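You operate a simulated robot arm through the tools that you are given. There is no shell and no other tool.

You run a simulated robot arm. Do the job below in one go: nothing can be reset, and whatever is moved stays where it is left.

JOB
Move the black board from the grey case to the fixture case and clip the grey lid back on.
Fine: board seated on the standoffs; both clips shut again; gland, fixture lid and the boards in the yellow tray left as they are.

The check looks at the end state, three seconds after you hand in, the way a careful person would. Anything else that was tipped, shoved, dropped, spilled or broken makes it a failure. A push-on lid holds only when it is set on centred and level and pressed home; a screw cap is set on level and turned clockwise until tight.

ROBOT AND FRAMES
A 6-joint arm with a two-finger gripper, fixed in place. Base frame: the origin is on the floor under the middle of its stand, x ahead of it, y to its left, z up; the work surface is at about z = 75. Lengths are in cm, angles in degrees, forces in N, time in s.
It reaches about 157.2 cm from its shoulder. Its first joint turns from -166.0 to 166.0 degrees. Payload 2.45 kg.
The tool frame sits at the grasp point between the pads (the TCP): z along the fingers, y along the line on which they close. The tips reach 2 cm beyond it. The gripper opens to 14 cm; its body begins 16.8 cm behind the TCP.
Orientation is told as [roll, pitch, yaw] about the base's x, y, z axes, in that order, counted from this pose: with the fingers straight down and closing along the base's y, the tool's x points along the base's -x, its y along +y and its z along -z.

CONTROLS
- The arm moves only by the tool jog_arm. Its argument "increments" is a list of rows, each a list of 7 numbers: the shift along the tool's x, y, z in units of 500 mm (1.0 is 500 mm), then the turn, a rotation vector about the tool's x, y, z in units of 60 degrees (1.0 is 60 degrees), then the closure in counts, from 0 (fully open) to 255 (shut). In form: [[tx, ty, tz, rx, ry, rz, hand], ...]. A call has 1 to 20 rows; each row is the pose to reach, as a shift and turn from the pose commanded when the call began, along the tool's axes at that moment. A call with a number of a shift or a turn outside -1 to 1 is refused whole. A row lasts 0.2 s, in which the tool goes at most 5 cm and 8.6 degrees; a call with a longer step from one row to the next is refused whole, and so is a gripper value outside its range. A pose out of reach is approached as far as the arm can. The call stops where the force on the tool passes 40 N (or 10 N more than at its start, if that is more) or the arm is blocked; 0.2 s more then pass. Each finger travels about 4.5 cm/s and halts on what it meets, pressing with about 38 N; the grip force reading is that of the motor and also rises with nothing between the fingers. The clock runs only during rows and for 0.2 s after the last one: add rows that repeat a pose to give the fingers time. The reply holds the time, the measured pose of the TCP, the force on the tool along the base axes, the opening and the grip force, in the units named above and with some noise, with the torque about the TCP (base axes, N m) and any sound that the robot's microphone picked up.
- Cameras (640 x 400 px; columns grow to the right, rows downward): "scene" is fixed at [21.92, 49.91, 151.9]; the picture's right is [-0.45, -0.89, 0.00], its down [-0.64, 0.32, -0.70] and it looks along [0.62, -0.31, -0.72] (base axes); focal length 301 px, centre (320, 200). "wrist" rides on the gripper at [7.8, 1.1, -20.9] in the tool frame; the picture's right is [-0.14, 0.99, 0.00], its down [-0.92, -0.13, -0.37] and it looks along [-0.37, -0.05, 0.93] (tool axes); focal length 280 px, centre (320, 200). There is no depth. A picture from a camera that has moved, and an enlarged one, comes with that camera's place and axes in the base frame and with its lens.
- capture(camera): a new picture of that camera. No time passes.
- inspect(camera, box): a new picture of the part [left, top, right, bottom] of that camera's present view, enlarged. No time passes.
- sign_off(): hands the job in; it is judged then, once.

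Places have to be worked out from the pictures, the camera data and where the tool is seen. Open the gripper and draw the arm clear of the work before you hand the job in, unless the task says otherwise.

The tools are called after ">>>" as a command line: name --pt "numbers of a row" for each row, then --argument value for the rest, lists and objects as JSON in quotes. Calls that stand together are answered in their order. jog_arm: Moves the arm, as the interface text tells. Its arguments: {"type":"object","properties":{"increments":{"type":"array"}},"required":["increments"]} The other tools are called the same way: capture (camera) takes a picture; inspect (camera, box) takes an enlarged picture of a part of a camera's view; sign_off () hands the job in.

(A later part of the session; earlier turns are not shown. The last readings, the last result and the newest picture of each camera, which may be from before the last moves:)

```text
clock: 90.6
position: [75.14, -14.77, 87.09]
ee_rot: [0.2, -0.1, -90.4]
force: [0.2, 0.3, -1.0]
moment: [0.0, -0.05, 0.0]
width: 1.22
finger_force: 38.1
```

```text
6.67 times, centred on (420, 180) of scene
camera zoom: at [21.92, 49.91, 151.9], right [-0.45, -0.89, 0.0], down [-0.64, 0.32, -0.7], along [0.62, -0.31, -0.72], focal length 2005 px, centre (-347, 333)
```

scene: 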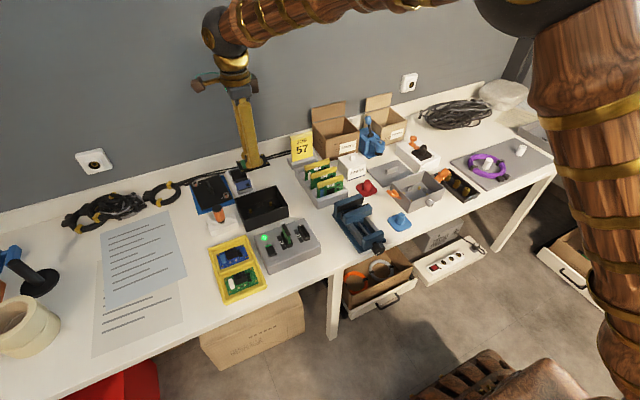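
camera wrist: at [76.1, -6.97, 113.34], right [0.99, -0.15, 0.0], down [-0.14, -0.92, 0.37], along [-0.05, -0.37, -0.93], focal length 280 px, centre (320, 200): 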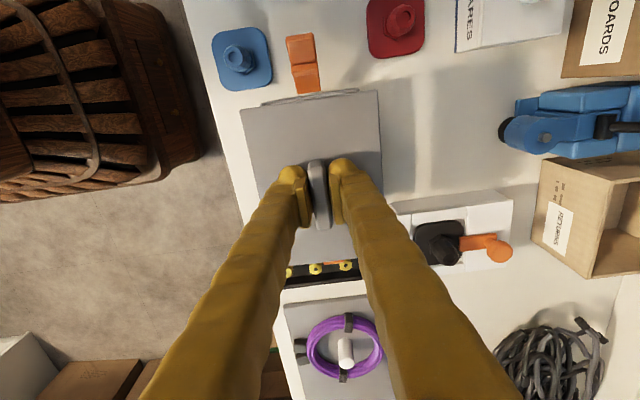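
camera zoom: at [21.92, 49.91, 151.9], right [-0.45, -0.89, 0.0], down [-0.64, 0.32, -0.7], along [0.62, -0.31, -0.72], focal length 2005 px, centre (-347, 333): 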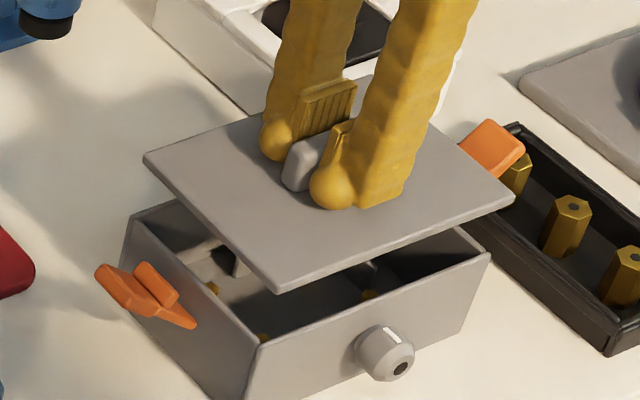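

Lid and rim are close to aligned; I zoom on both +y corners to measure the lateral offset more finely.

>>> inspect --camera "wrist" --box '[230, 85, 294, 125]'

>>> inspect --camera "wrist" --box '[334, 75, 398, 115]'

>>> inspect --camera "scene" --box '[392, 170, 428, 200]'

>>> inspect --camera "scene" --box '[424, 160, 464, 195]'

```text
10.00 times, centred on (262, 105) of wrist
camera zoom: at [76.12, -6.96, 108.05], right [0.99, -0.15, 0.0], down [-0.14, -0.92, 0.37], along [-0.05, -0.37, -0.93], focal length 2804 px, centre (900, 1150)
```

zoom: 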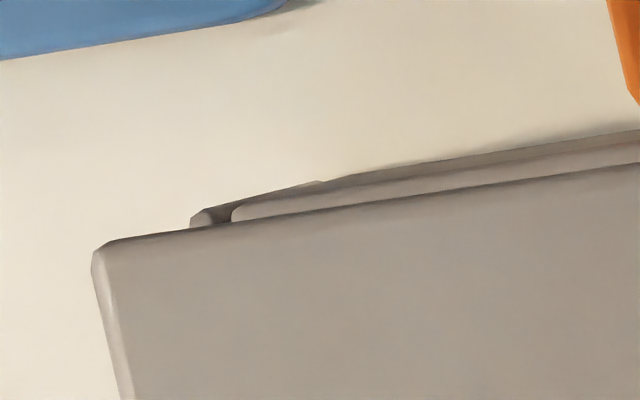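

```text
10.00 times, centred on (366, 95) of wrist
camera zoom: at [76.12, -6.96, 108.05], right [0.99, -0.15, 0.0], down [-0.14, -0.92, 0.37], along [-0.05, -0.37, -0.93], focal length 2804 px, centre (-140, 1250)
```

zoom: 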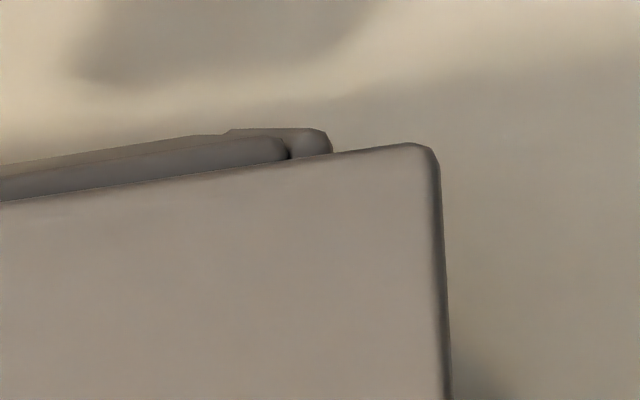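

```text
13.33 times, centred on (410, 185) of scene
camera zoom: at [21.92, 49.91, 151.9], right [-0.45, -0.89, 0.0], down [-0.64, 0.32, -0.7], along [0.62, -0.31, -0.72], focal length 4010 px, centre (-880, 400)
```

zoom: 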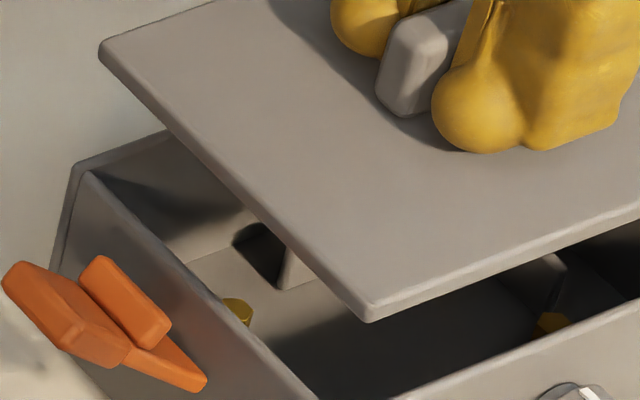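

```text
11.43 times, centred on (444, 178) of scene
camera zoom: at [21.92, 49.91, 151.9], right [-0.45, -0.89, 0.0], down [-0.64, 0.32, -0.7], along [0.62, -0.31, -0.72], focal length 3437 px, centre (-1097, 457)
```

zoom: 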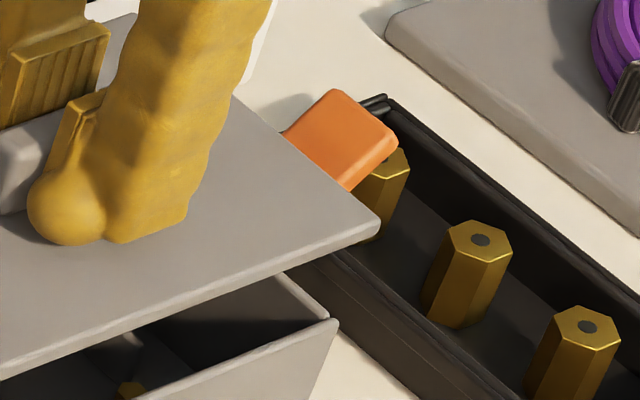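

Enlarged corners show the lid's centre about 0.15 cm too far in +x and slightly short in +y versus the rim. I shift (−0.13, +0.08) cm and lower 2 cm to re-check.

>>> jog_arm --pt "0.0016 -0.0026 0.01 0 0 0 255" --pt "0.0016 -0.0026 0.025 0 0 0 255" --pt "0.0016 -0.0026 0.04 0 0 0 255"

>>> inspect --camera "wrist" --box '[230, 85, 294, 125]'

>>> inspect --camera "wrist" --box '[334, 75, 398, 115]'

>>> inspect --camera "scene" --box '[385, 160, 455, 210]'

```text
clock: 91.4
position: [74.91, -14.65, 85.0]
ee_rot: [0.3, -0.1, -90.4]
force: [0.0, -0.1, -0.5]
moment: [0.01, 0.02, 0.03]
width: 1.26
finger_force: 38.2
```

```text
10.00 times, centred on (262, 105) of wrist
camera zoom: at [75.97, -6.82, 106.02], right [0.99, -0.15, 0.0], down [-0.14, -0.92, 0.37], along [-0.05, -0.37, -0.93], focal length 2804 px, centre (900, 1150)
```

zoom: 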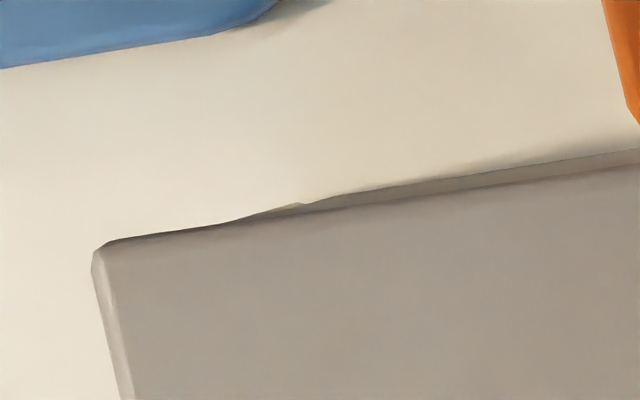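

```text
10.00 times, centred on (366, 95) of wrist
camera zoom: at [75.97, -6.82, 106.02], right [0.99, -0.15, 0.0], down [-0.14, -0.92, 0.37], along [-0.05, -0.37, -0.93], focal length 2804 px, centre (-140, 1250)
```

zoom: 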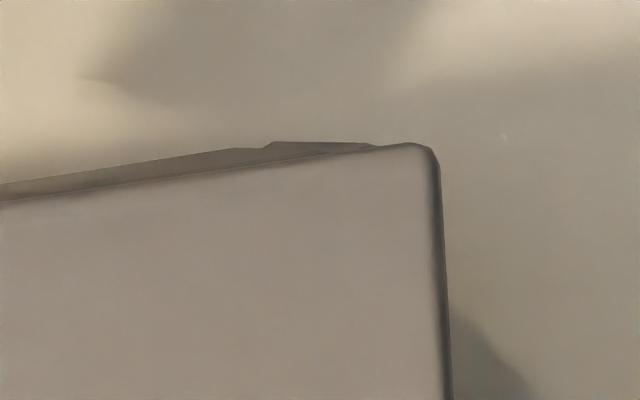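

```text
8.00 times, centred on (420, 185) of scene
camera zoom: at [21.92, 49.91, 151.9], right [-0.45, -0.89, 0.0], down [-0.64, 0.32, -0.7], along [0.62, -0.31, -0.72], focal length 2406 px, centre (-480, 320)
```

zoom: 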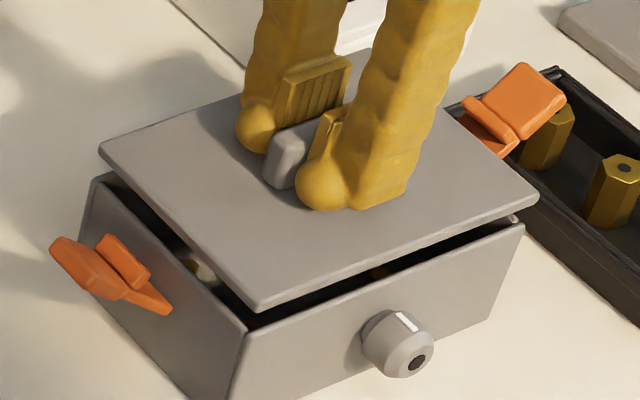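

Lid and rim now agree within about 0.07 cm; the lid is still ~0.07 cm short in +y. I shift that much and lower slowly, watching for side loads as the inner rim enters.

>>> jog_arm --pt "0.0014 0.0004 0.004 0 0 0 255" --pt "0.0014 0.0004 0.01 0 0 0 255"

>>> jog_arm --pt "0 0 0.003 0 0 0 255" --pt "0 0 0.005 0 0 0 255"

>>> inspect --camera "scene" --box '[385, 160, 455, 210]'

>>> inspect --camera "wrist" --box '[225, 70, 395, 180]'

```text
clock: 92.0
position: [74.96, -14.6, 84.61]
ee_rot: [0.3, -0.1, -90.5]
force: [-0.2, 0.1, -0.6]
moment: [-0.03, -0.01, 0.01]
width: 1.24
finger_force: 37.8
```

```text
clock: 92.6
position: [74.91, -14.8, 84.37]
ee_rot: [0.2, 0.0, -90.6]
force: [0.2, 0.3, -0.5]
moment: [0.01, 0.0, -0.03]
width: 1.27
finger_force: 38.2
```

```text
8.00 times, centred on (420, 185) of scene
camera zoom: at [21.92, 49.91, 151.9], right [-0.45, -0.89, 0.0], down [-0.64, 0.32, -0.7], along [0.62, -0.31, -0.72], focal length 2406 px, centre (-480, 320)
```

zoom: 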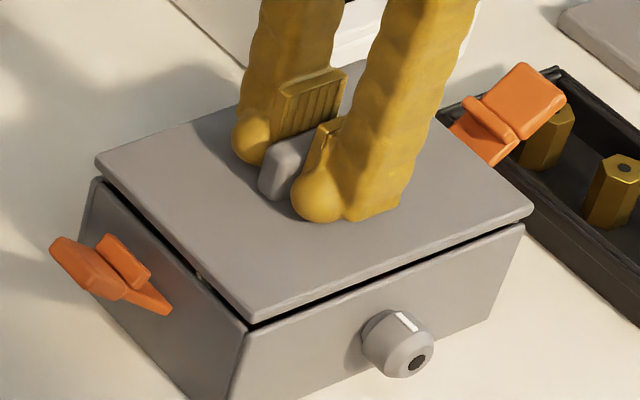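

```text
3.64 times, centred on (310, 125) of wrist
camera zoom: at [76.01, -6.8, 105.33], right [0.99, -0.15, 0.0], down [-0.14, -0.92, 0.37], along [-0.05, -0.37, -0.93], focal length 1020 px, centre (356, 473)
```

zoom: 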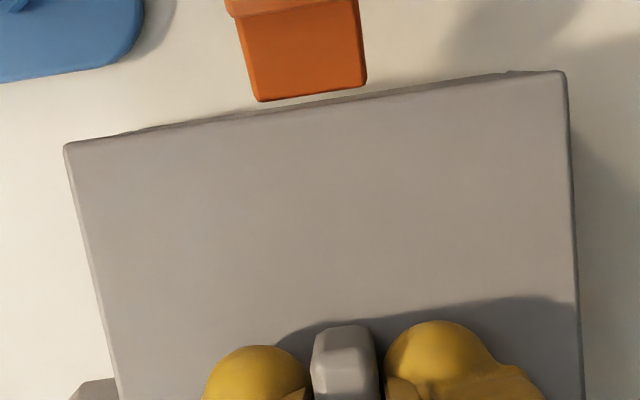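

By the scene corners, the lid overhangs evenly on all sides. No contact yet at 84.4; I lower further in 0.1 cm steps.

>>> jog_arm --pt "0 0 0.002 0 0 0 255" --pt "0 0 0.004 0 0 0 255"

>>> jog_arm --pt "0 0 0.002 0 0 0 255" --pt "0 0 0.004 0 0 0 255"

>>> inspect --camera "scene" --box '[385, 160, 455, 210]'

```text
clock: 93.2
position: [74.96, -14.69, 84.19]
ee_rot: [0.1, -0.1, -90.5]
force: [-0.2, 0.6, 0.2]
moment: [-0.02, 0.02, 0.0]
width: 1.27
finger_force: 38.0
```

```text
clock: 93.8
position: [74.95, -14.68, 83.94]
ee_rot: [0.1, 0.0, -90.5]
force: [0.2, 0.3, -0.1]
moment: [0.0, 0.0, 0.02]
width: 1.24
finger_force: 37.9
```

```text
8.00 times, centred on (420, 185) of scene
camera zoom: at [21.92, 49.91, 151.9], right [-0.45, -0.89, 0.0], down [-0.64, 0.32, -0.7], along [0.62, -0.31, -0.72], focal length 2406 px, centre (-480, 320)
```

zoom: 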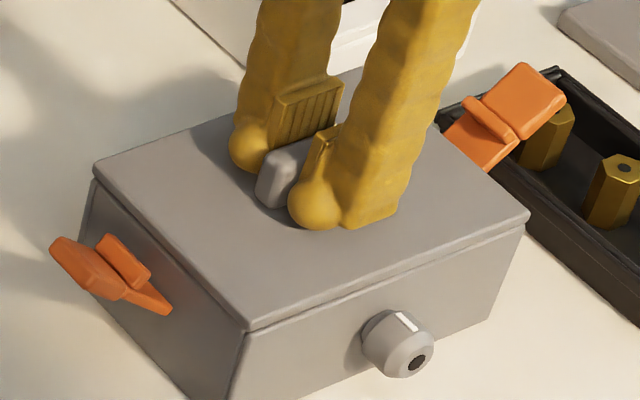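

The lid now looks flush on the case as in the beginning. I press down gently until I feel it home.

>>> jog_arm --pt "0 0 0.001 0 0 0 255" --pt "0 0 0.002 0 0 0 255"

>>> jog_arm --pt "0 0 0.001 0 0 0 255" --pt "0 0 0.002 0 0 0 255"

```text
clock: 94.4
position: [75.01, -14.62, 83.83]
ee_rot: [0.2, -0.1, -90.5]
force: [0.8, -0.4, -0.6]
moment: [-0.02, 0.02, 0.02]
width: 1.25
finger_force: 37.9
```

```text
clock: 95.0
position: [75.0, -14.59, 83.8]
ee_rot: [0.2, -0.1, -90.5]
force: [-0.2, 0.0, -0.6]
moment: [0.0, 0.01, -0.02]
width: 1.24
finger_force: 38.2
```

Still no resistance; I continue in 0.1 cm steps.

>>> jog_arm --pt "0 0 0.001 0 0 0 255" --pt "0 0 0.002 0 0 0 255"

>>> jog_arm --pt "0 0 0.001 0 0 0 255" --pt "0 0 0.002 0 0 0 255"

>>> inspect --camera "scene" --box '[385, 160, 455, 210]'

```text
clock: 95.6
position: [74.92, -14.63, 83.79]
ee_rot: [0.1, -0.1, -90.5]
force: [-4.6, -1.2, 16.4]
moment: [0.04, 0.06, -0.05]
width: 1.24
finger_force: 37.6
```

```text
clock: 96.2
position: [74.95, -14.65, 83.68]
ee_rot: [0.2, -0.1, -90.6]
force: [-6.6, -1.4, 28.4]
moment: [-0.02, 0.07, 0.01]
width: 1.26
finger_force: 38.4
```

```text
8.00 times, centred on (420, 185) of scene
camera zoom: at [21.92, 49.91, 151.9], right [-0.45, -0.89, 0.0], down [-0.64, 0.32, -0.7], along [0.62, -0.31, -0.72], focal length 2406 px, centre (-480, 320)
```

zoom: 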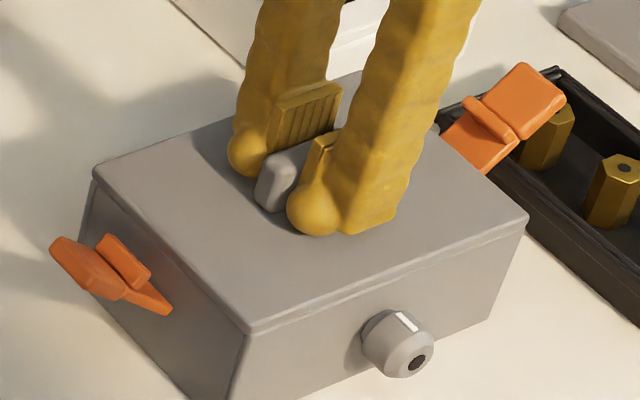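

Firm, even contact (28 N, almost no torque): the lid is home and level. I ease the load and open the fingers.

>>> jog_arm --pt "0 0.0004 -0.001 0 0 0 255" --pt "0 0.0004 -0.003 0 0 0 255" --pt "0 0.0004 -0.003 0 0 0 235" --pt "0 0.0004 -0.003 0 0 0 215" --pt "0 0.0004 -0.003 0 0 0 190" --pt "0 0.0004 -0.003 0 0 0 160" --pt "0 0.0004 -0.003 0 0 0 160"

>>> jog_arm --pt "0 0 -0.03 0 0 0 160" --pt "0 0 -0.1 0 0 0 160" --pt "0 0 -0.18 0 0 0 160" --pt "0 0 -0.26 0 0 0 160" --pt "0 0 -0.3 0 0 0 160"

>>> inspect --camera "scene" --box '[385, 160, 455, 210]'

>>> capture --camera "wrist"

```text
clock: 97.8
position: [74.98, -14.62, 83.7]
ee_rot: [0.2, -0.1, -90.5]
force: [-0.3, 0.2, -0.1]
moment: [0.0, -0.02, 0.04]
width: 5.2
finger_force: 0.0
```

```text
clock: 99.0
position: [74.9, -14.67, 98.71]
ee_rot: [0.1, -0.1, -90.4]
force: [0.1, -0.2, 0.3]
moment: [-0.02, -0.01, 0.0]
width: 5.2
finger_force: 0.1
```

```text
8.00 times, centred on (420, 185) of scene
camera zoom: at [21.92, 49.91, 151.9], right [-0.45, -0.89, 0.0], down [-0.64, 0.32, -0.7], along [0.62, -0.31, -0.72], focal length 2406 px, centre (-480, 320)
```

zoom: 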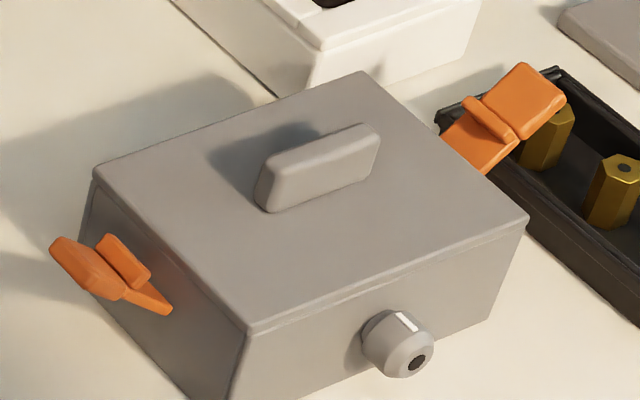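

```text
taken
camera wrist: at [75.96, -6.8, 119.72], right [0.99, -0.15, 0.0], down [-0.14, -0.92, 0.37], along [-0.05, -0.37, -0.93], focal length 280 px, centre (320, 200)
```

wrist: 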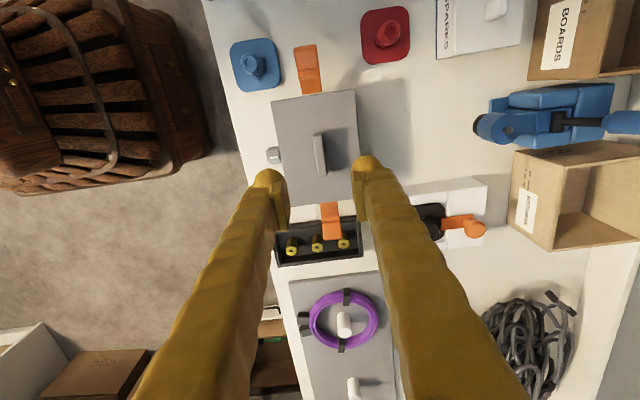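

The lid sits properly. Next the clips: I need the exact geometry of the opened clips, so I zoom on both from the wrist and the scene.

>>> inspect --camera "wrist" --box '[290, 190, 370, 270]'

>>> inspect --camera "wrist" --box '[270, 30, 350, 110]'

>>> inspect --camera "scene" --box '[435, 160, 475, 190]'

>>> inspect --camera "scene" --box '[380, 180, 420, 210]'

```text
5.00 times, centred on (330, 230) of wrist
camera zoom: at [75.96, -6.8, 119.72], right [0.99, -0.15, 0.0], down [-0.14, -0.92, 0.37], along [-0.05, -0.37, -0.93], focal length 1402 px, centre (270, 50)
```

zoom: 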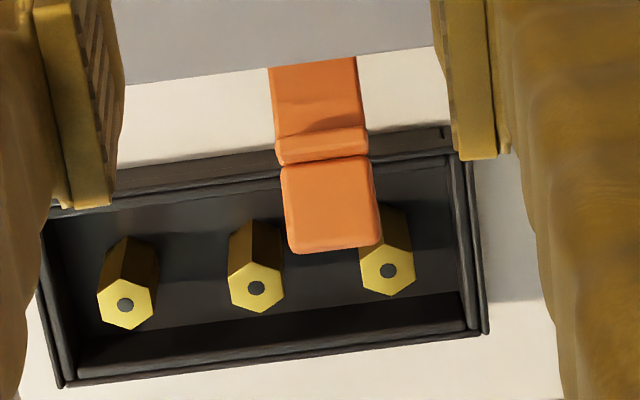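

```text
5.00 times, centred on (310, 70) of wrist
camera zoom: at [75.96, -6.8, 119.72], right [0.99, -0.15, 0.0], down [-0.14, -0.92, 0.37], along [-0.05, -0.37, -0.93], focal length 1402 px, centre (370, 850)
```

zoom: 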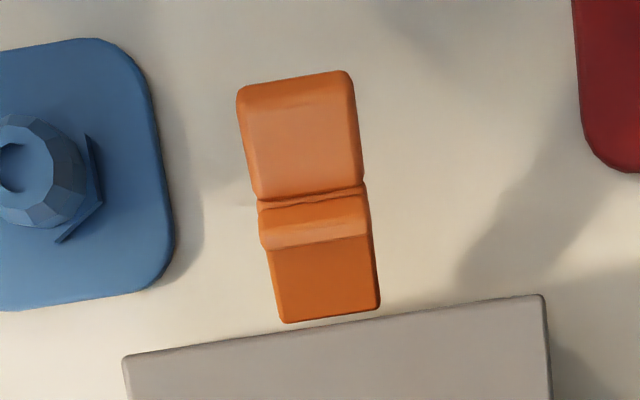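

```text
13.33 times, centred on (455, 175) of scene
camera zoom: at [21.92, 49.91, 151.9], right [-0.45, -0.89, 0.0], down [-0.64, 0.32, -0.7], along [0.62, -0.31, -0.72], focal length 4010 px, centre (-1480, 533)
```

zoom: 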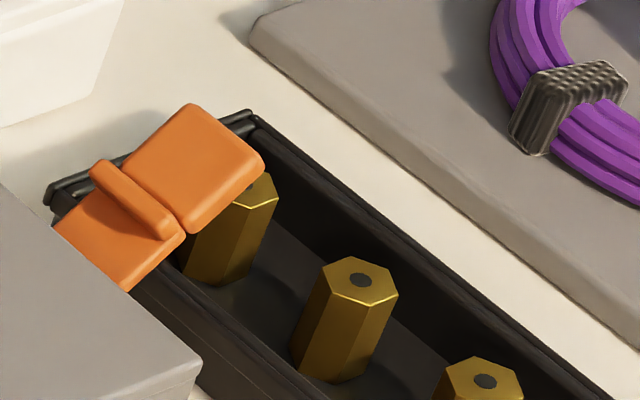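

```text
13.33 times, centred on (400, 195) of scene
camera zoom: at [21.92, 49.91, 151.9], right [-0.45, -0.89, 0.0], down [-0.64, 0.32, -0.7], along [0.62, -0.31, -0.72], focal length 4010 px, centre (-747, 267)
```

zoom: 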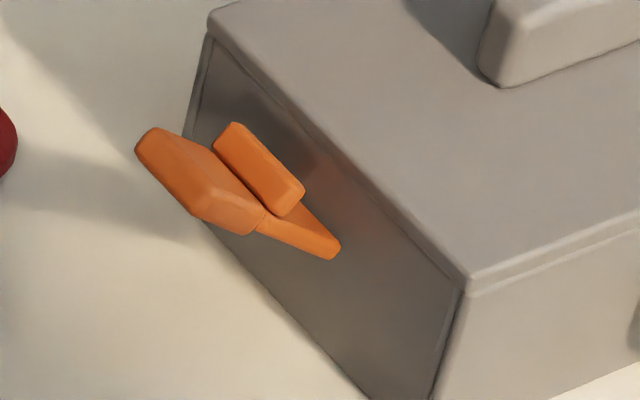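

Triangulation shows both clips stand about 50° open, with tab ends at z≈82.5 (y≈−2.3 and −27.8), while the tray's standoffs top out near z≈78. So I can push the tabs inward from outside with closed fingers, tips at z≈79.5. I start with the +y clip: fingers closed, to y≈+0.8 outside it.

>>> jog_arm --pt "0.07 0.0005 0 0 0 -0.002 190" --pt "0.14 0.001 0 0 0 -0.004 220" --pt "0.21 0.0015 0 0 0 -0.006 255" --pt "0.28 0.002 0 0 0 -0.0083 255" --pt "0.308 0.0025 0 0 0 -0.0083 255" --pt "0.308 0.0025 0.08 0 0 -0.0083 255" --pt "0.308 0.0025 0.16 0 0 -0.0083 255" --pt "0.308 0.0025 0.24 0 0 -0.0083 255" --pt "0.308 0.0025 0.3 0 0 -0.0083 255" --pt "0.308 0.0025 0.346 0 0 -0.0083 255"

>>> inspect --camera "wrist" --box '[240, 130, 400, 260]'

>>> inspect --camera "scene" --box '[370, 155, 440, 210]'

```text
clock: 101.2
position: [75.31, 0.92, 81.33]
ee_rot: [0.2, -0.1, -90.0]
force: [0.6, -0.3, 0.6]
moment: [0.02, -0.02, 0.0]
width: 0.0
finger_force: 29.6
```

```text
3.08 times, centred on (320, 195) of wrist
camera zoom: at [76.23, 8.72, 102.3], right [0.99, -0.14, 0.0], down [-0.13, -0.92, 0.37], along [-0.05, -0.37, -0.93], focal length 863 px, centre (320, 215)
```

zoom: 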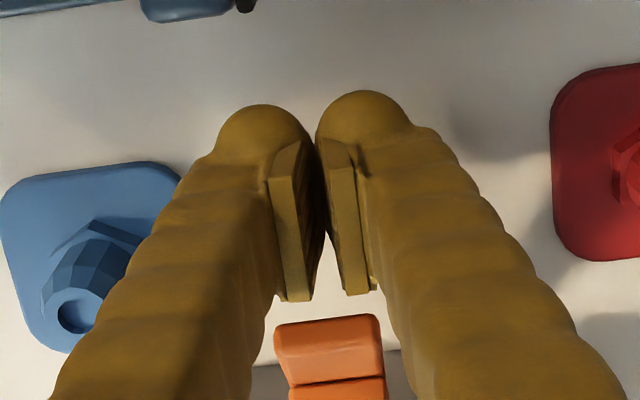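

```text
7.27 times, centred on (405, 182) of scene
camera zoom: at [21.92, 49.91, 151.9], right [-0.45, -0.89, 0.0], down [-0.64, 0.32, -0.7], along [0.62, -0.31, -0.72], focal length 2187 px, centre (-298, 327)
```

zoom: 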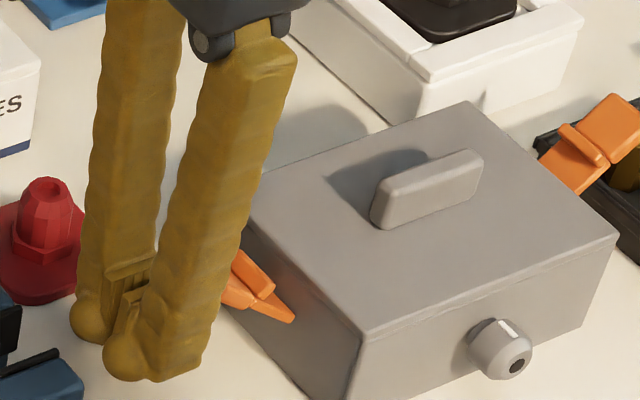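

Clear on all sides. I push in −y step by step, first 3 cm, and look how the clip follows.

>>> jog_arm --pt "-0.01 0 0 0 0 0 255" --pt "-0.02 0 0 0 0 0 255" --pt "-0.03 0 0 0 0 0 255" --pt "-0.04 0 0 0 0 0 255" --pt "-0.05 0 0 0 0 0 255" --pt "-0.06 0 0 0 0 0 255"

>>> inspect --camera "scene" --box '[370, 155, 440, 210]'

>>> inspect --camera "wrist" --box '[240, 130, 400, 260]'

```text
clock: 102.6
position: [75.28, -2.39, 81.43]
ee_rot: [0.1, -0.1, -90.1]
force: [-0.3, 0.0, 0.0]
moment: [-0.01, -0.02, -0.03]
width: 0.0
finger_force: 29.5
```

```text
7.27 times, centred on (405, 182) of scene
camera zoom: at [21.92, 49.91, 151.9], right [-0.45, -0.89, 0.0], down [-0.64, 0.32, -0.7], along [0.62, -0.31, -0.72], focal length 2187 px, centre (-298, 327)
```

zoom: 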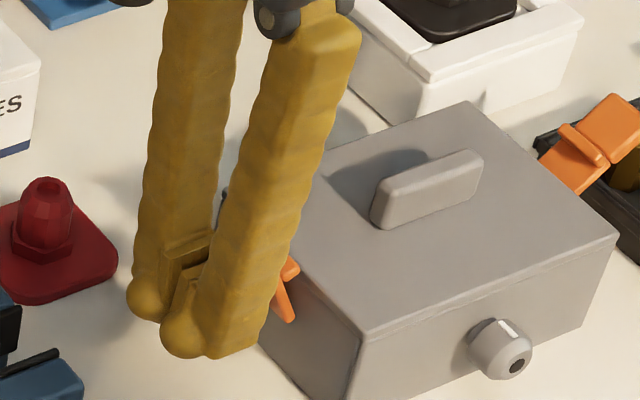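

```text
3.08 times, centred on (320, 195) of wrist
camera zoom: at [76.24, 5.6, 102.32], right [0.99, -0.14, 0.0], down [-0.13, -0.92, 0.37], along [-0.05, -0.37, -0.93], focal length 863 px, centre (320, 215)
```

zoom: 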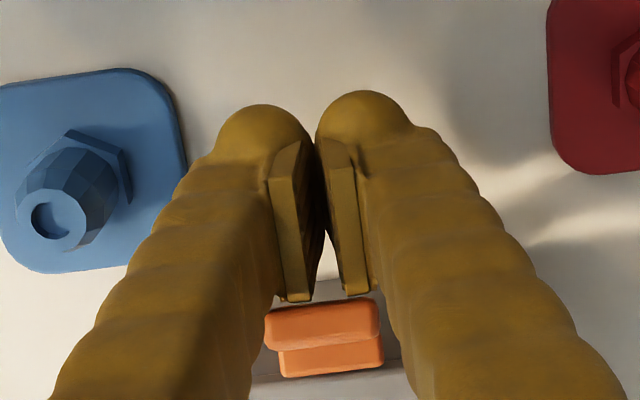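

The clip is swinging up without resistance. I continue slowly another 1.5 cm.

>>> jog_arm --pt "-0.008 0 0 0 0 0 255" --pt "-0.016 0 0 0 0 0 255" --pt "-0.024 0 0 0 0 0 255" --pt "-0.03 0 0 0 0 0 255"

>>> inspect --camera "scene" --box '[380, 165, 430, 205]'

>>> inspect --camera "wrist" --box '[240, 150, 400, 280]'

```text
clock: 103.6
position: [75.21, -3.63, 81.38]
ee_rot: [0.2, -0.1, -90.0]
force: [-0.7, -0.4, -0.1]
moment: [0.01, -0.01, 0.01]
width: 0.0
finger_force: 29.1
```

```text
10.00 times, centred on (405, 185) of scene
camera zoom: at [21.92, 49.91, 151.9], right [-0.45, -0.89, 0.0], down [-0.64, 0.32, -0.7], along [0.62, -0.31, -0.72], focal length 3008 px, centre (-530, 350)
```

zoom: 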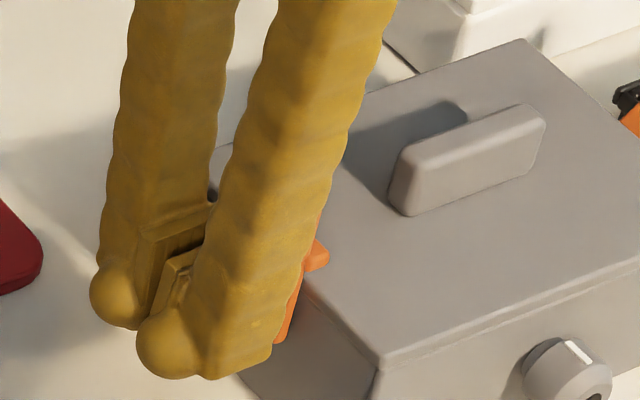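

```text
3.08 times, centred on (320, 215) of wrist
camera zoom: at [76.22, 4.13, 102.32], right [0.99, -0.14, 0.0], down [-0.13, -0.92, 0.37], along [-0.05, -0.37, -0.93], focal length 863 px, centre (320, 154)
```

zoom: 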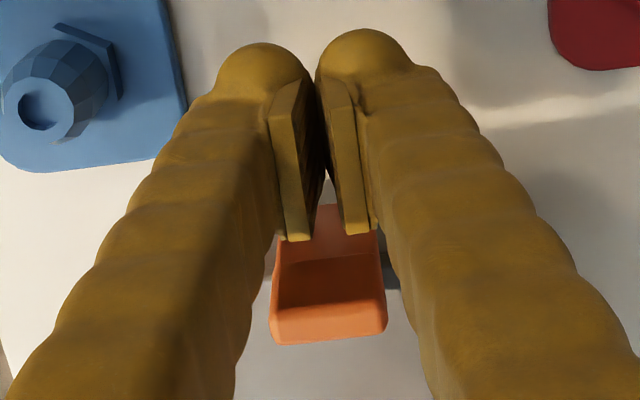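

The clip is nearly upright. I push on in 0.2 cm steps while reading the force.

>>> jog_arm --pt "-0.004 0 0 0 0 0 255" --pt "-0.008 0 0 0 0 0 255"

>>> jog_arm --pt "-0.004 0 0 0 0 0 255" --pt "-0.008 0 0 0 0 0 255"

>>> inspect --camera "scene" --box '[380, 165, 430, 205]'

>>> inspect --camera "wrist" --box '[240, 150, 400, 280]'

```text
clock: 104.2
position: [75.32, -4.11, 81.47]
ee_rot: [0.2, -0.1, -90.1]
force: [0.3, 0.5, 0.5]
moment: [0.03, -0.02, -0.01]
width: 0.0
finger_force: 29.5
```

```text
clock: 104.8
position: [75.12, -4.63, 81.39]
ee_rot: [0.2, -0.1, -90.2]
force: [0.6, -0.5, -0.2]
moment: [-0.04, 0.03, 0.01]
width: 0.0
finger_force: 29.8
```

```text
10.00 times, centred on (405, 185) of scene
camera zoom: at [21.92, 49.91, 151.9], right [-0.45, -0.89, 0.0], down [-0.64, 0.32, -0.7], along [0.62, -0.31, -0.72], focal length 3008 px, centre (-530, 350)
```

zoom: 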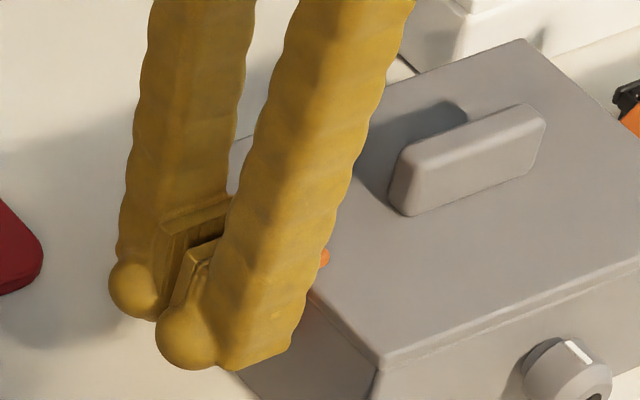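

```text
3.08 times, centred on (320, 215) of wrist
camera zoom: at [76.25, 3.33, 102.35], right [0.99, -0.14, 0.0], down [-0.13, -0.92, 0.37], along [-0.05, -0.37, -0.93], focal length 863 px, centre (320, 154)
```

zoom: 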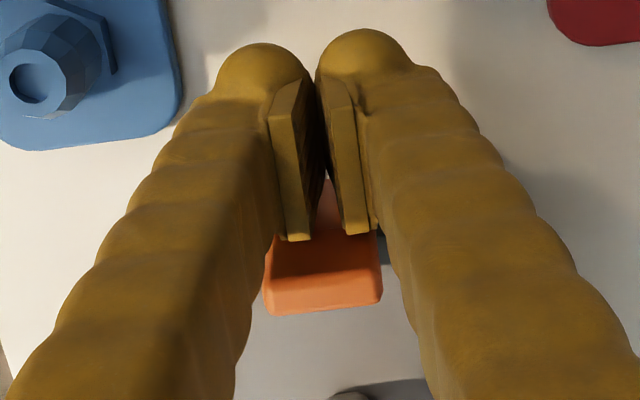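

The tab no longer moves with the fingers, so the clip has already snapped upright. I keep approaching until I feel it, to make sure it is fully shut.

>>> jog_arm --pt "-0.003 0 0 0 0 0 255" --pt "-0.006 0 0 0 0 0 255"

>>> jog_arm --pt "-0.003 0 0 0 0 0 255" --pt "-0.006 0 0 0 0 0 255"

>>> inspect --camera "wrist" --box '[240, 150, 400, 280]'

```text
clock: 105.4
position: [75.28, -4.6, 81.32]
ee_rot: [0.1, -0.1, -90.1]
force: [0.1, 33.8, -1.5]
moment: [0.41, -0.03, 0.01]
width: 0.62
finger_force: 29.6
```

```text
clock: 105.7
position: [75.23, -4.71, 81.49]
ee_rot: [0.3, 0.0, -90.0]
force: [-1.5, 12.8, 2.9]
moment: [0.07, 0.02, -0.06]
width: 0.61
finger_force: 29.4
stopped in row 1: the force on the tool passed its limit at 49 N (the readings are from after the stop); the commanded pose is now the measured one
```

```text
3.08 times, centred on (320, 215) of wrist
camera zoom: at [76.25, 3.17, 102.37], right [0.99, -0.14, 0.0], down [-0.13, -0.92, 0.37], along [-0.05, -0.37, -0.93], focal length 863 px, centre (320, 154)
```

zoom: 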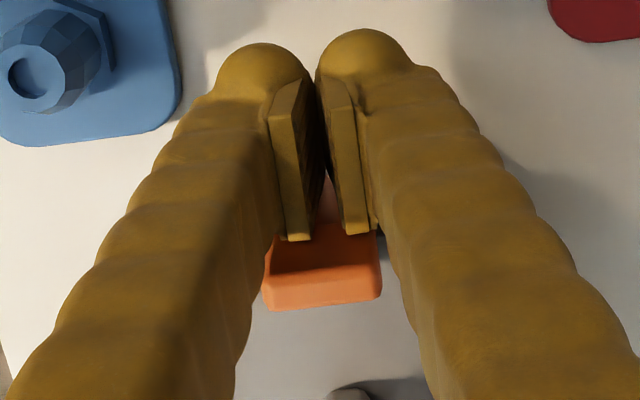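

The clip is hard against its stop (49 N felt), so it is fully shut. I back off and check the clip and that the case has not moved.

>>> jog_arm --pt "0.01 0 0 0 0 0 255" --pt "0.04 0 0 0 0 0 255" --pt "0.06 0 -0.04 0 0 0 255" --pt "0.06 0 -0.12 0 0 0 255" --pt "0.06 0 -0.2 0 0 0 255" --pt "0.06 0 -0.28 0 0 0 255" --pt "0.06 0 -0.35 0 0 0 255"

>>> inspect --camera "scene" --box '[384, 160, 464, 210]'

>>> capture --camera "wrist"

```text
clock: 107.3
position: [75.21, -1.81, 98.72]
ee_rot: [0.2, 0.0, -90.0]
force: [-1.0, -0.5, 0.1]
moment: [0.01, 0.02, -0.01]
width: 0.0
finger_force: 29.4
```

```text
8.00 times, centred on (424, 185) of scene
camera zoom: at [21.92, 49.91, 151.9], right [-0.45, -0.89, 0.0], down [-0.64, 0.32, -0.7], along [0.62, -0.31, -0.72], focal length 2406 px, centre (-512, 320)
```

zoom: 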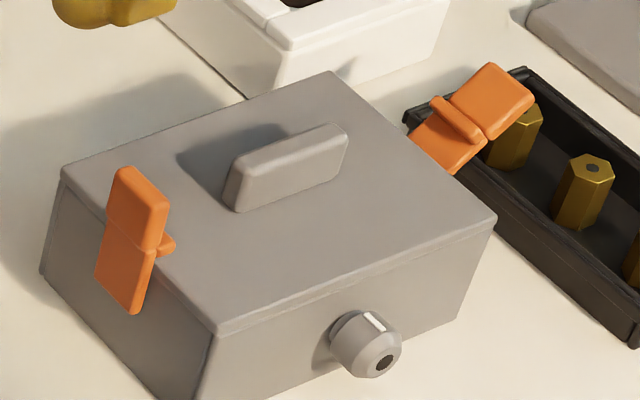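

```text
taken
camera wrist: at [76.16, 6.14, 119.73], right [0.99, -0.14, 0.0], down [-0.13, -0.92, 0.37], along [-0.05, -0.37, -0.93], focal length 280 px, centre (320, 200)
```

wrist: 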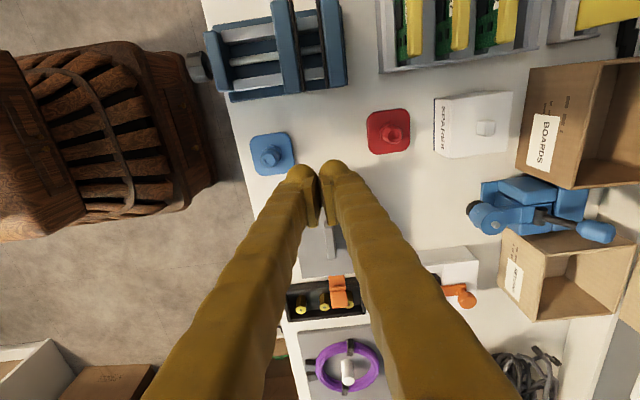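

The +y clip looks exactly as at the start and the case has not shifted. Now I take the closed fingers to outside the −y clip at y≈−30.6, staying high, then descend to tips z≈79.8 (above the tray's standoffs).

>>> jog_arm --pt "-0.08 0 0 0 0 0 255" --pt "-0.16 0 0 0 0 0 255" --pt "-0.24 0 0 0 0 0 255" --pt "-0.32 0 0 0 0 0 255" --pt "-0.4 0 0 0 0 0 255" --pt "-0.48 0 0 0 0 0 255" --pt "-0.55 0 0 0 0 0 255" --pt "-0.576 0 0 0 0 0 255" --pt "-0.576 0 0.08 0 0 0 255" --pt "-0.576 0 0.16 0 0 0 255" --pt "-0.576 0 0.22 0 0 0 255"

>>> capture --camera "wrist"

>>> inspect --camera "scene" --box '[410, 140, 490, 200]'

```text
clock: 109.7
position: [75.22, -30.42, 88.03]
ee_rot: [0.2, 0.1, -90.0]
force: [0.1, -0.6, -0.6]
moment: [0.0, 0.01, 0.01]
width: 0.0
finger_force: 29.0
```

```text
taken
camera wrist: at [76.15, -22.71, 108.9], right [0.99, -0.14, 0.0], down [-0.13, -0.92, 0.37], along [-0.05, -0.37, -0.93], focal length 280 px, centre (320, 200)
```

wrist: 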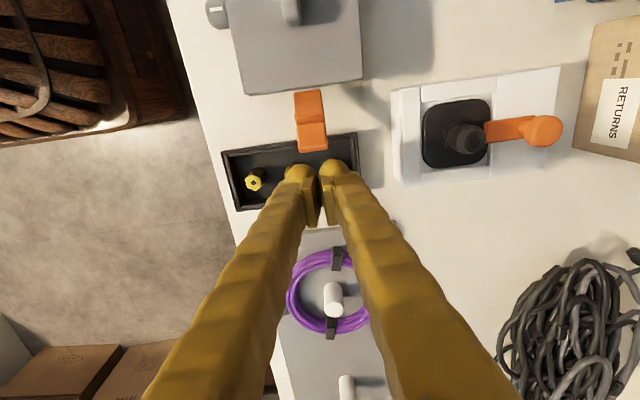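

```text
6.67 times, centred on (450, 170) of scene
camera zoom: at [21.92, 49.91, 151.9], right [-0.45, -0.89, 0.0], down [-0.64, 0.32, -0.7], along [0.62, -0.31, -0.72], focal length 2005 px, centre (-547, 400)
```

zoom: 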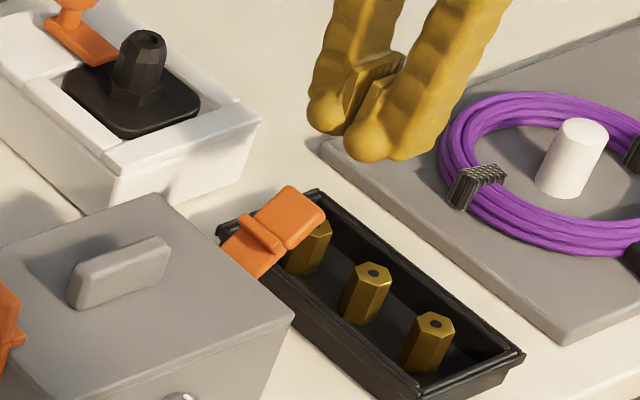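

Position is right: fingers are outside the tab, over the tray. I lower slowly to TCP z≈81.8.

>>> jog_arm --pt "0 0 0.03 0 0 0 255" --pt "0 0 0.06 0 0 0 255" --pt "0 0 0.09 0 0 0 255" --pt "0 0 0.11 0 0 0 255" --pt "0 0 0.124 0 0 0 255"

>>> inspect --camera "wrist" --box '[240, 110, 400, 230]'

>>> inspect --camera "scene" --box '[420, 150, 480, 195]'

```text
clock: 110.9
position: [75.21, -30.58, 81.7]
ee_rot: [0.2, 0.0, -90.0]
force: [0.1, -0.1, 0.1]
moment: [-0.02, 0.02, -0.02]
width: 0.0
finger_force: 29.7
```

```text
3.33 times, centred on (320, 170) of wrist
camera zoom: at [76.27, -22.68, 102.71], right [0.99, -0.14, 0.0], down [-0.13, -0.92, 0.37], along [-0.05, -0.37, -0.93], focal length 935 px, centre (320, 300)
```

zoom: 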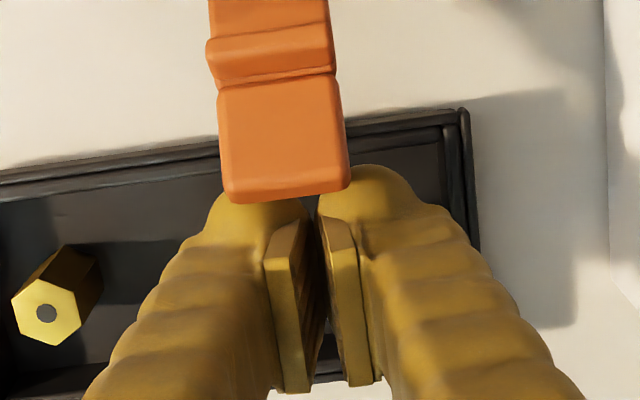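

```text
8.89 times, centred on (450, 172) of scene
camera zoom: at [21.92, 49.91, 151.9], right [-0.45, -0.89, 0.0], down [-0.64, 0.32, -0.7], along [0.62, -0.31, -0.72], focal length 2674 px, centre (-836, 444)
```

zoom: 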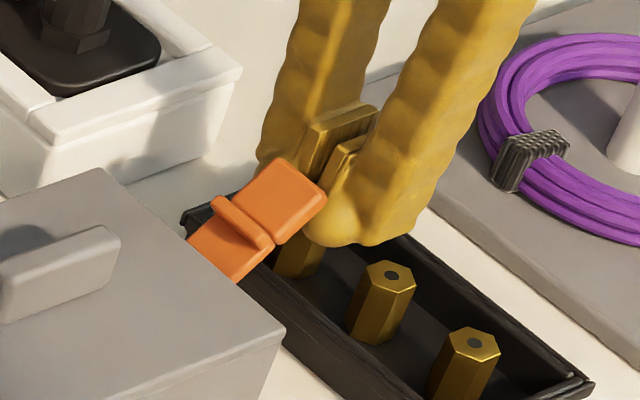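

Tips are above the standoffs and outside the tab. I push in +y slowly, first 3 cm.

>>> jog_arm --pt "0.01 0 0 0 0 0 255" --pt "0.02 0 0 0 0 0 255" --pt "0.03 0 0 0 0 0 255" --pt "0.04 0 0 0 0 0 255" --pt "0.05 0 0 0 0 0 255" --pt "0.06 0 0 0 0 0 255"

>>> inspect --camera "wrist" --box '[240, 110, 400, 230]'

>>> inspect --camera "scene" --box '[420, 150, 480, 195]'

```text
clock: 112.3
position: [75.4, -27.4, 81.74]
ee_rot: [0.1, 0.0, -89.9]
force: [-1.0, -0.3, 0.2]
moment: [0.03, 0.02, 0.02]
width: 0.0
finger_force: 29.3
```

```text
3.33 times, centred on (320, 170) of wrist
camera zoom: at [76.25, -19.66, 102.69], right [0.99, -0.14, 0.0], down [-0.13, -0.92, 0.37], along [-0.05, -0.37, -0.93], focal length 935 px, centre (320, 300)
```

zoom: 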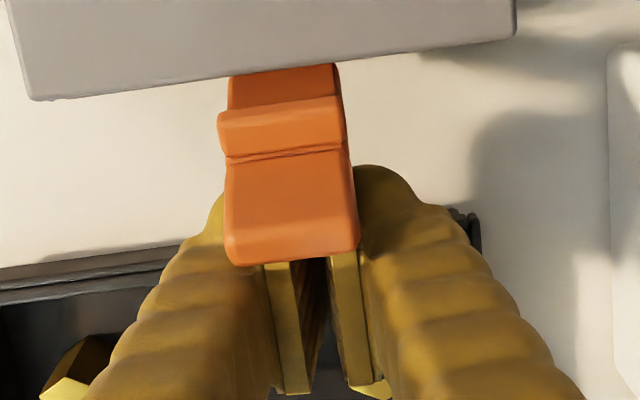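

```text
8.89 times, centred on (450, 172) of scene
camera zoom: at [21.92, 49.91, 151.9], right [-0.45, -0.89, 0.0], down [-0.64, 0.32, -0.7], along [0.62, -0.31, -0.72], focal length 2674 px, centre (-836, 444)
```

zoom: 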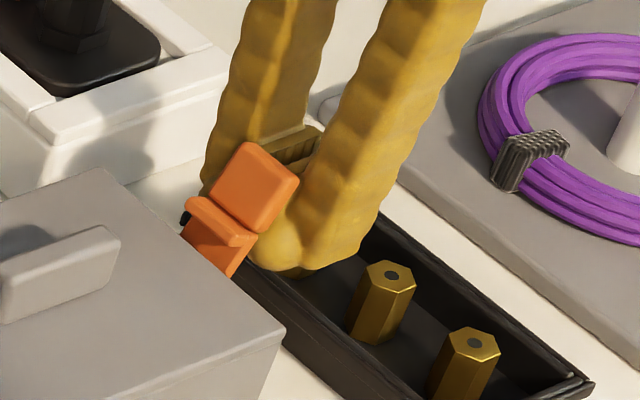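

The clip rises as planned. I continue 1.2 cm.

>>> jog_arm --pt "0.008 0 0 0 0 0 255" --pt "0.016 0 0 0 0 0 255" --pt "0.024 0 0 0 0 0 255"

>>> inspect --camera "wrist" --box '[240, 110, 400, 230]'

>>> inspect --camera "scene" --box '[420, 150, 480, 195]'

```text
clock: 113.1
position: [75.34, -26.23, 81.59]
ee_rot: [0.2, 0.0, -90.0]
force: [0.3, 0.7, 0.0]
moment: [0.02, 0.03, -0.02]
width: 0.0
finger_force: 30.0
```

```text
3.33 times, centred on (320, 170) of wrist
camera zoom: at [76.25, -18.48, 102.65], right [0.99, -0.14, 0.0], down [-0.13, -0.92, 0.37], along [-0.05, -0.37, -0.93], focal length 935 px, centre (320, 300)
```

zoom: 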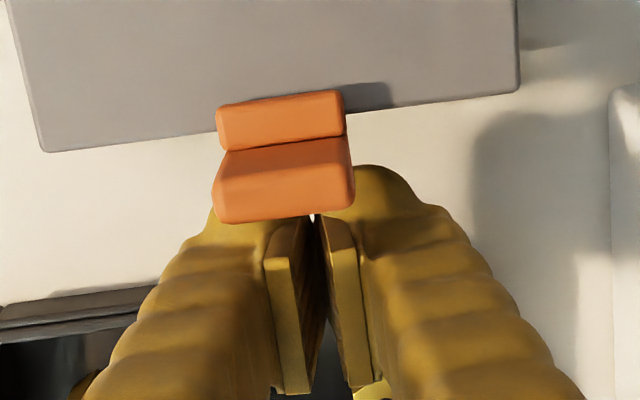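

```text
8.89 times, centred on (450, 172) of scene
camera zoom: at [21.92, 49.91, 151.9], right [-0.45, -0.89, 0.0], down [-0.64, 0.32, -0.7], along [0.62, -0.31, -0.72], focal length 2674 px, centre (-836, 444)
```

zoom: 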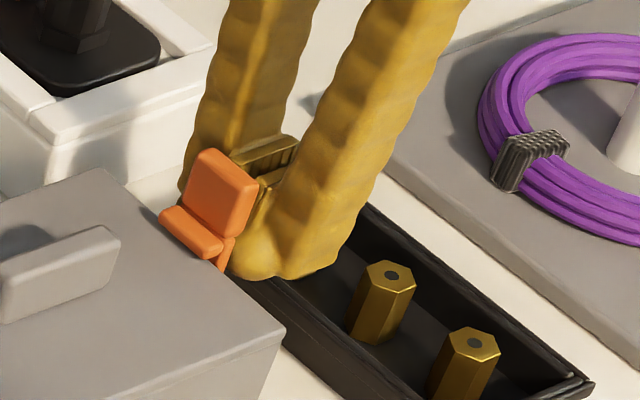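

The clip now stands upright with its lip over the lid. I approach gently until I feel the stop, to make sure it is fully shut.

>>> jog_arm --pt "0.004 0 0 0 0 0 255" --pt "0.008 0 0 0 0 0 255"

>>> jog_arm --pt "0.002 0 0 0 0 0 255" --pt "0.004 0 0 0 0 0 255"

>>> jog_arm --pt "0.002 0 0 0 0 0 255" --pt "0.004 0 0 0 0 0 255"

```text
clock: 113.7
position: [75.29, -25.96, 81.61]
ee_rot: [0.1, 0.0, -90.0]
force: [0.2, 1.1, -0.1]
moment: [-0.01, 0.04, 0.01]
width: 0.0
finger_force: 29.4
```

```text
clock: 114.3
position: [75.26, -25.79, 81.77]
ee_rot: [0.2, 0.0, -89.9]
force: [-0.2, 0.1, 0.1]
moment: [0.01, 0.02, -0.02]
width: 0.02
finger_force: 29.6
```

```text
clock: 114.9
position: [75.25, -25.52, 81.64]
ee_rot: [0.2, 0.0, -89.9]
force: [0.5, -0.1, -0.4]
moment: [0.0, 0.02, 0.0]
width: 0.0
finger_force: 29.1
```

>>> jog_arm --pt "0.002 0 0 0 0 0 255" --pt "0.004 0 0 0 0 0 255"

>>> jog_arm --pt "0.001 0 0 0 0 0 255" --pt "0.003 0 0 0 0 0 255"

>>> inspect --camera "scene" --box '[420, 150, 480, 195]'

```text
clock: 115.5
position: [75.28, -25.39, 81.62]
ee_rot: [0.2, -0.1, -89.9]
force: [-1.2, -13.3, 2.8]
moment: [-0.1, -0.01, 0.03]
width: 0.6
finger_force: 29.3
```

```text
clock: 116.2
position: [75.32, -25.35, 81.7]
ee_rot: [0.1, -0.2, -90.0]
force: [0.1, -10.8, -0.8]
moment: [-0.11, 0.02, 0.0]
width: 0.59
finger_force: 29.6
stopped in row 2: the force on the tool passed its limit at 42 N (the readings are from after the stop); the commanded pose is now the measured one
```

```text
8.89 times, centred on (450, 172) of scene
camera zoom: at [21.92, 49.91, 151.9], right [-0.45, -0.89, 0.0], down [-0.64, 0.32, -0.7], along [0.62, -0.31, -0.72], focal length 2674 px, centre (-836, 444)
```

zoom: 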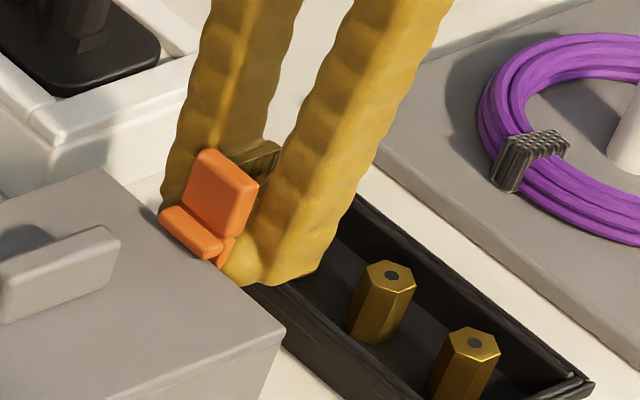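

Solid stop felt (42 N), the −y clip is shut as well. I back off in −y and rise straight up.

>>> jog_arm --pt "-0.01 0 0 0 0 0 255" --pt "-0.04 0 0 0 0 0 255" --pt "-0.06 0 -0.03 0 0 0 255" --pt "-0.06 0 -0.1 0 0 0 255" --pt "-0.06 0 -0.18 0 0 0 255" --pt "-0.06 0 -0.26 0 0 0 255" --pt "-0.06 0 -0.34 0 0 0 220" --pt "-0.06 0 -0.42 0 0 0 180" --pt "-0.06 0 -0.5 0 0 0 140"

>>> inspect --camera "scene" --box '[384, 160, 464, 210]'

>>> capture --camera "scene"

>>> capture --camera "wrist"

```text
clock: 118.2
position: [75.32, -28.3, 106.72]
ee_rot: [0.2, -0.1, -90.0]
force: [0.8, 0.2, -0.3]
moment: [0.02, 0.0, 0.0]
width: 6.32
finger_force: 0.0
```

```text
8.00 times, centred on (424, 185) of scene
camera zoom: at [21.92, 49.91, 151.9], right [-0.45, -0.89, 0.0], down [-0.64, 0.32, -0.7], along [0.62, -0.31, -0.72], focal length 2406 px, centre (-512, 320)
```

zoom: 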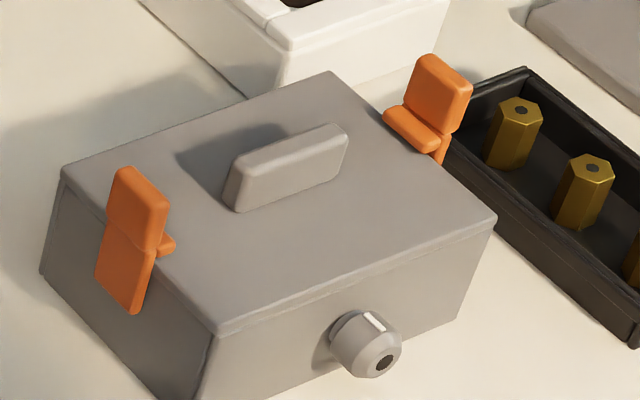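

```text
taken
```

scene: 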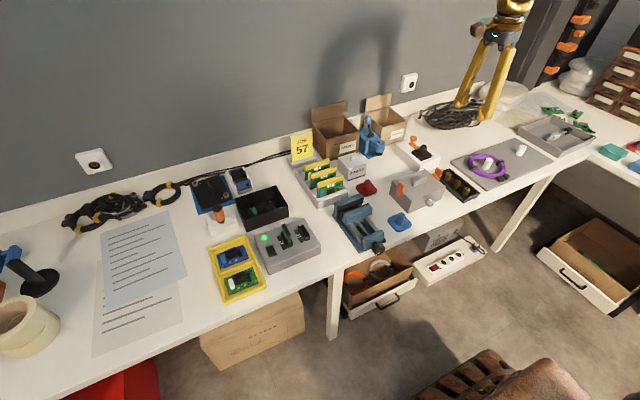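

```text
taken
camera wrist: at [76.28, -20.42, 127.68], right [0.99, -0.14, 0.0], down [-0.13, -0.92, 0.37], along [-0.05, -0.37, -0.93], focal length 280 px, centre (320, 200)
```

wrist: 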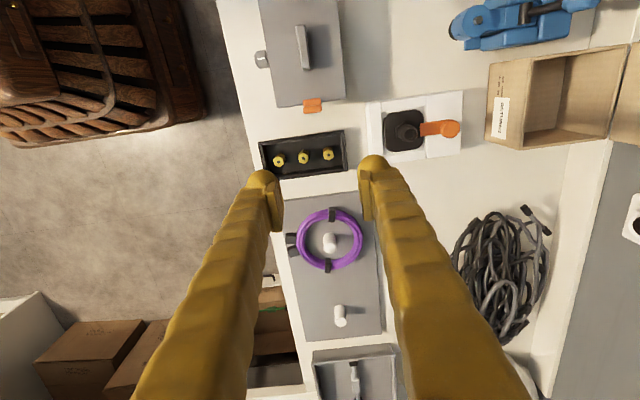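

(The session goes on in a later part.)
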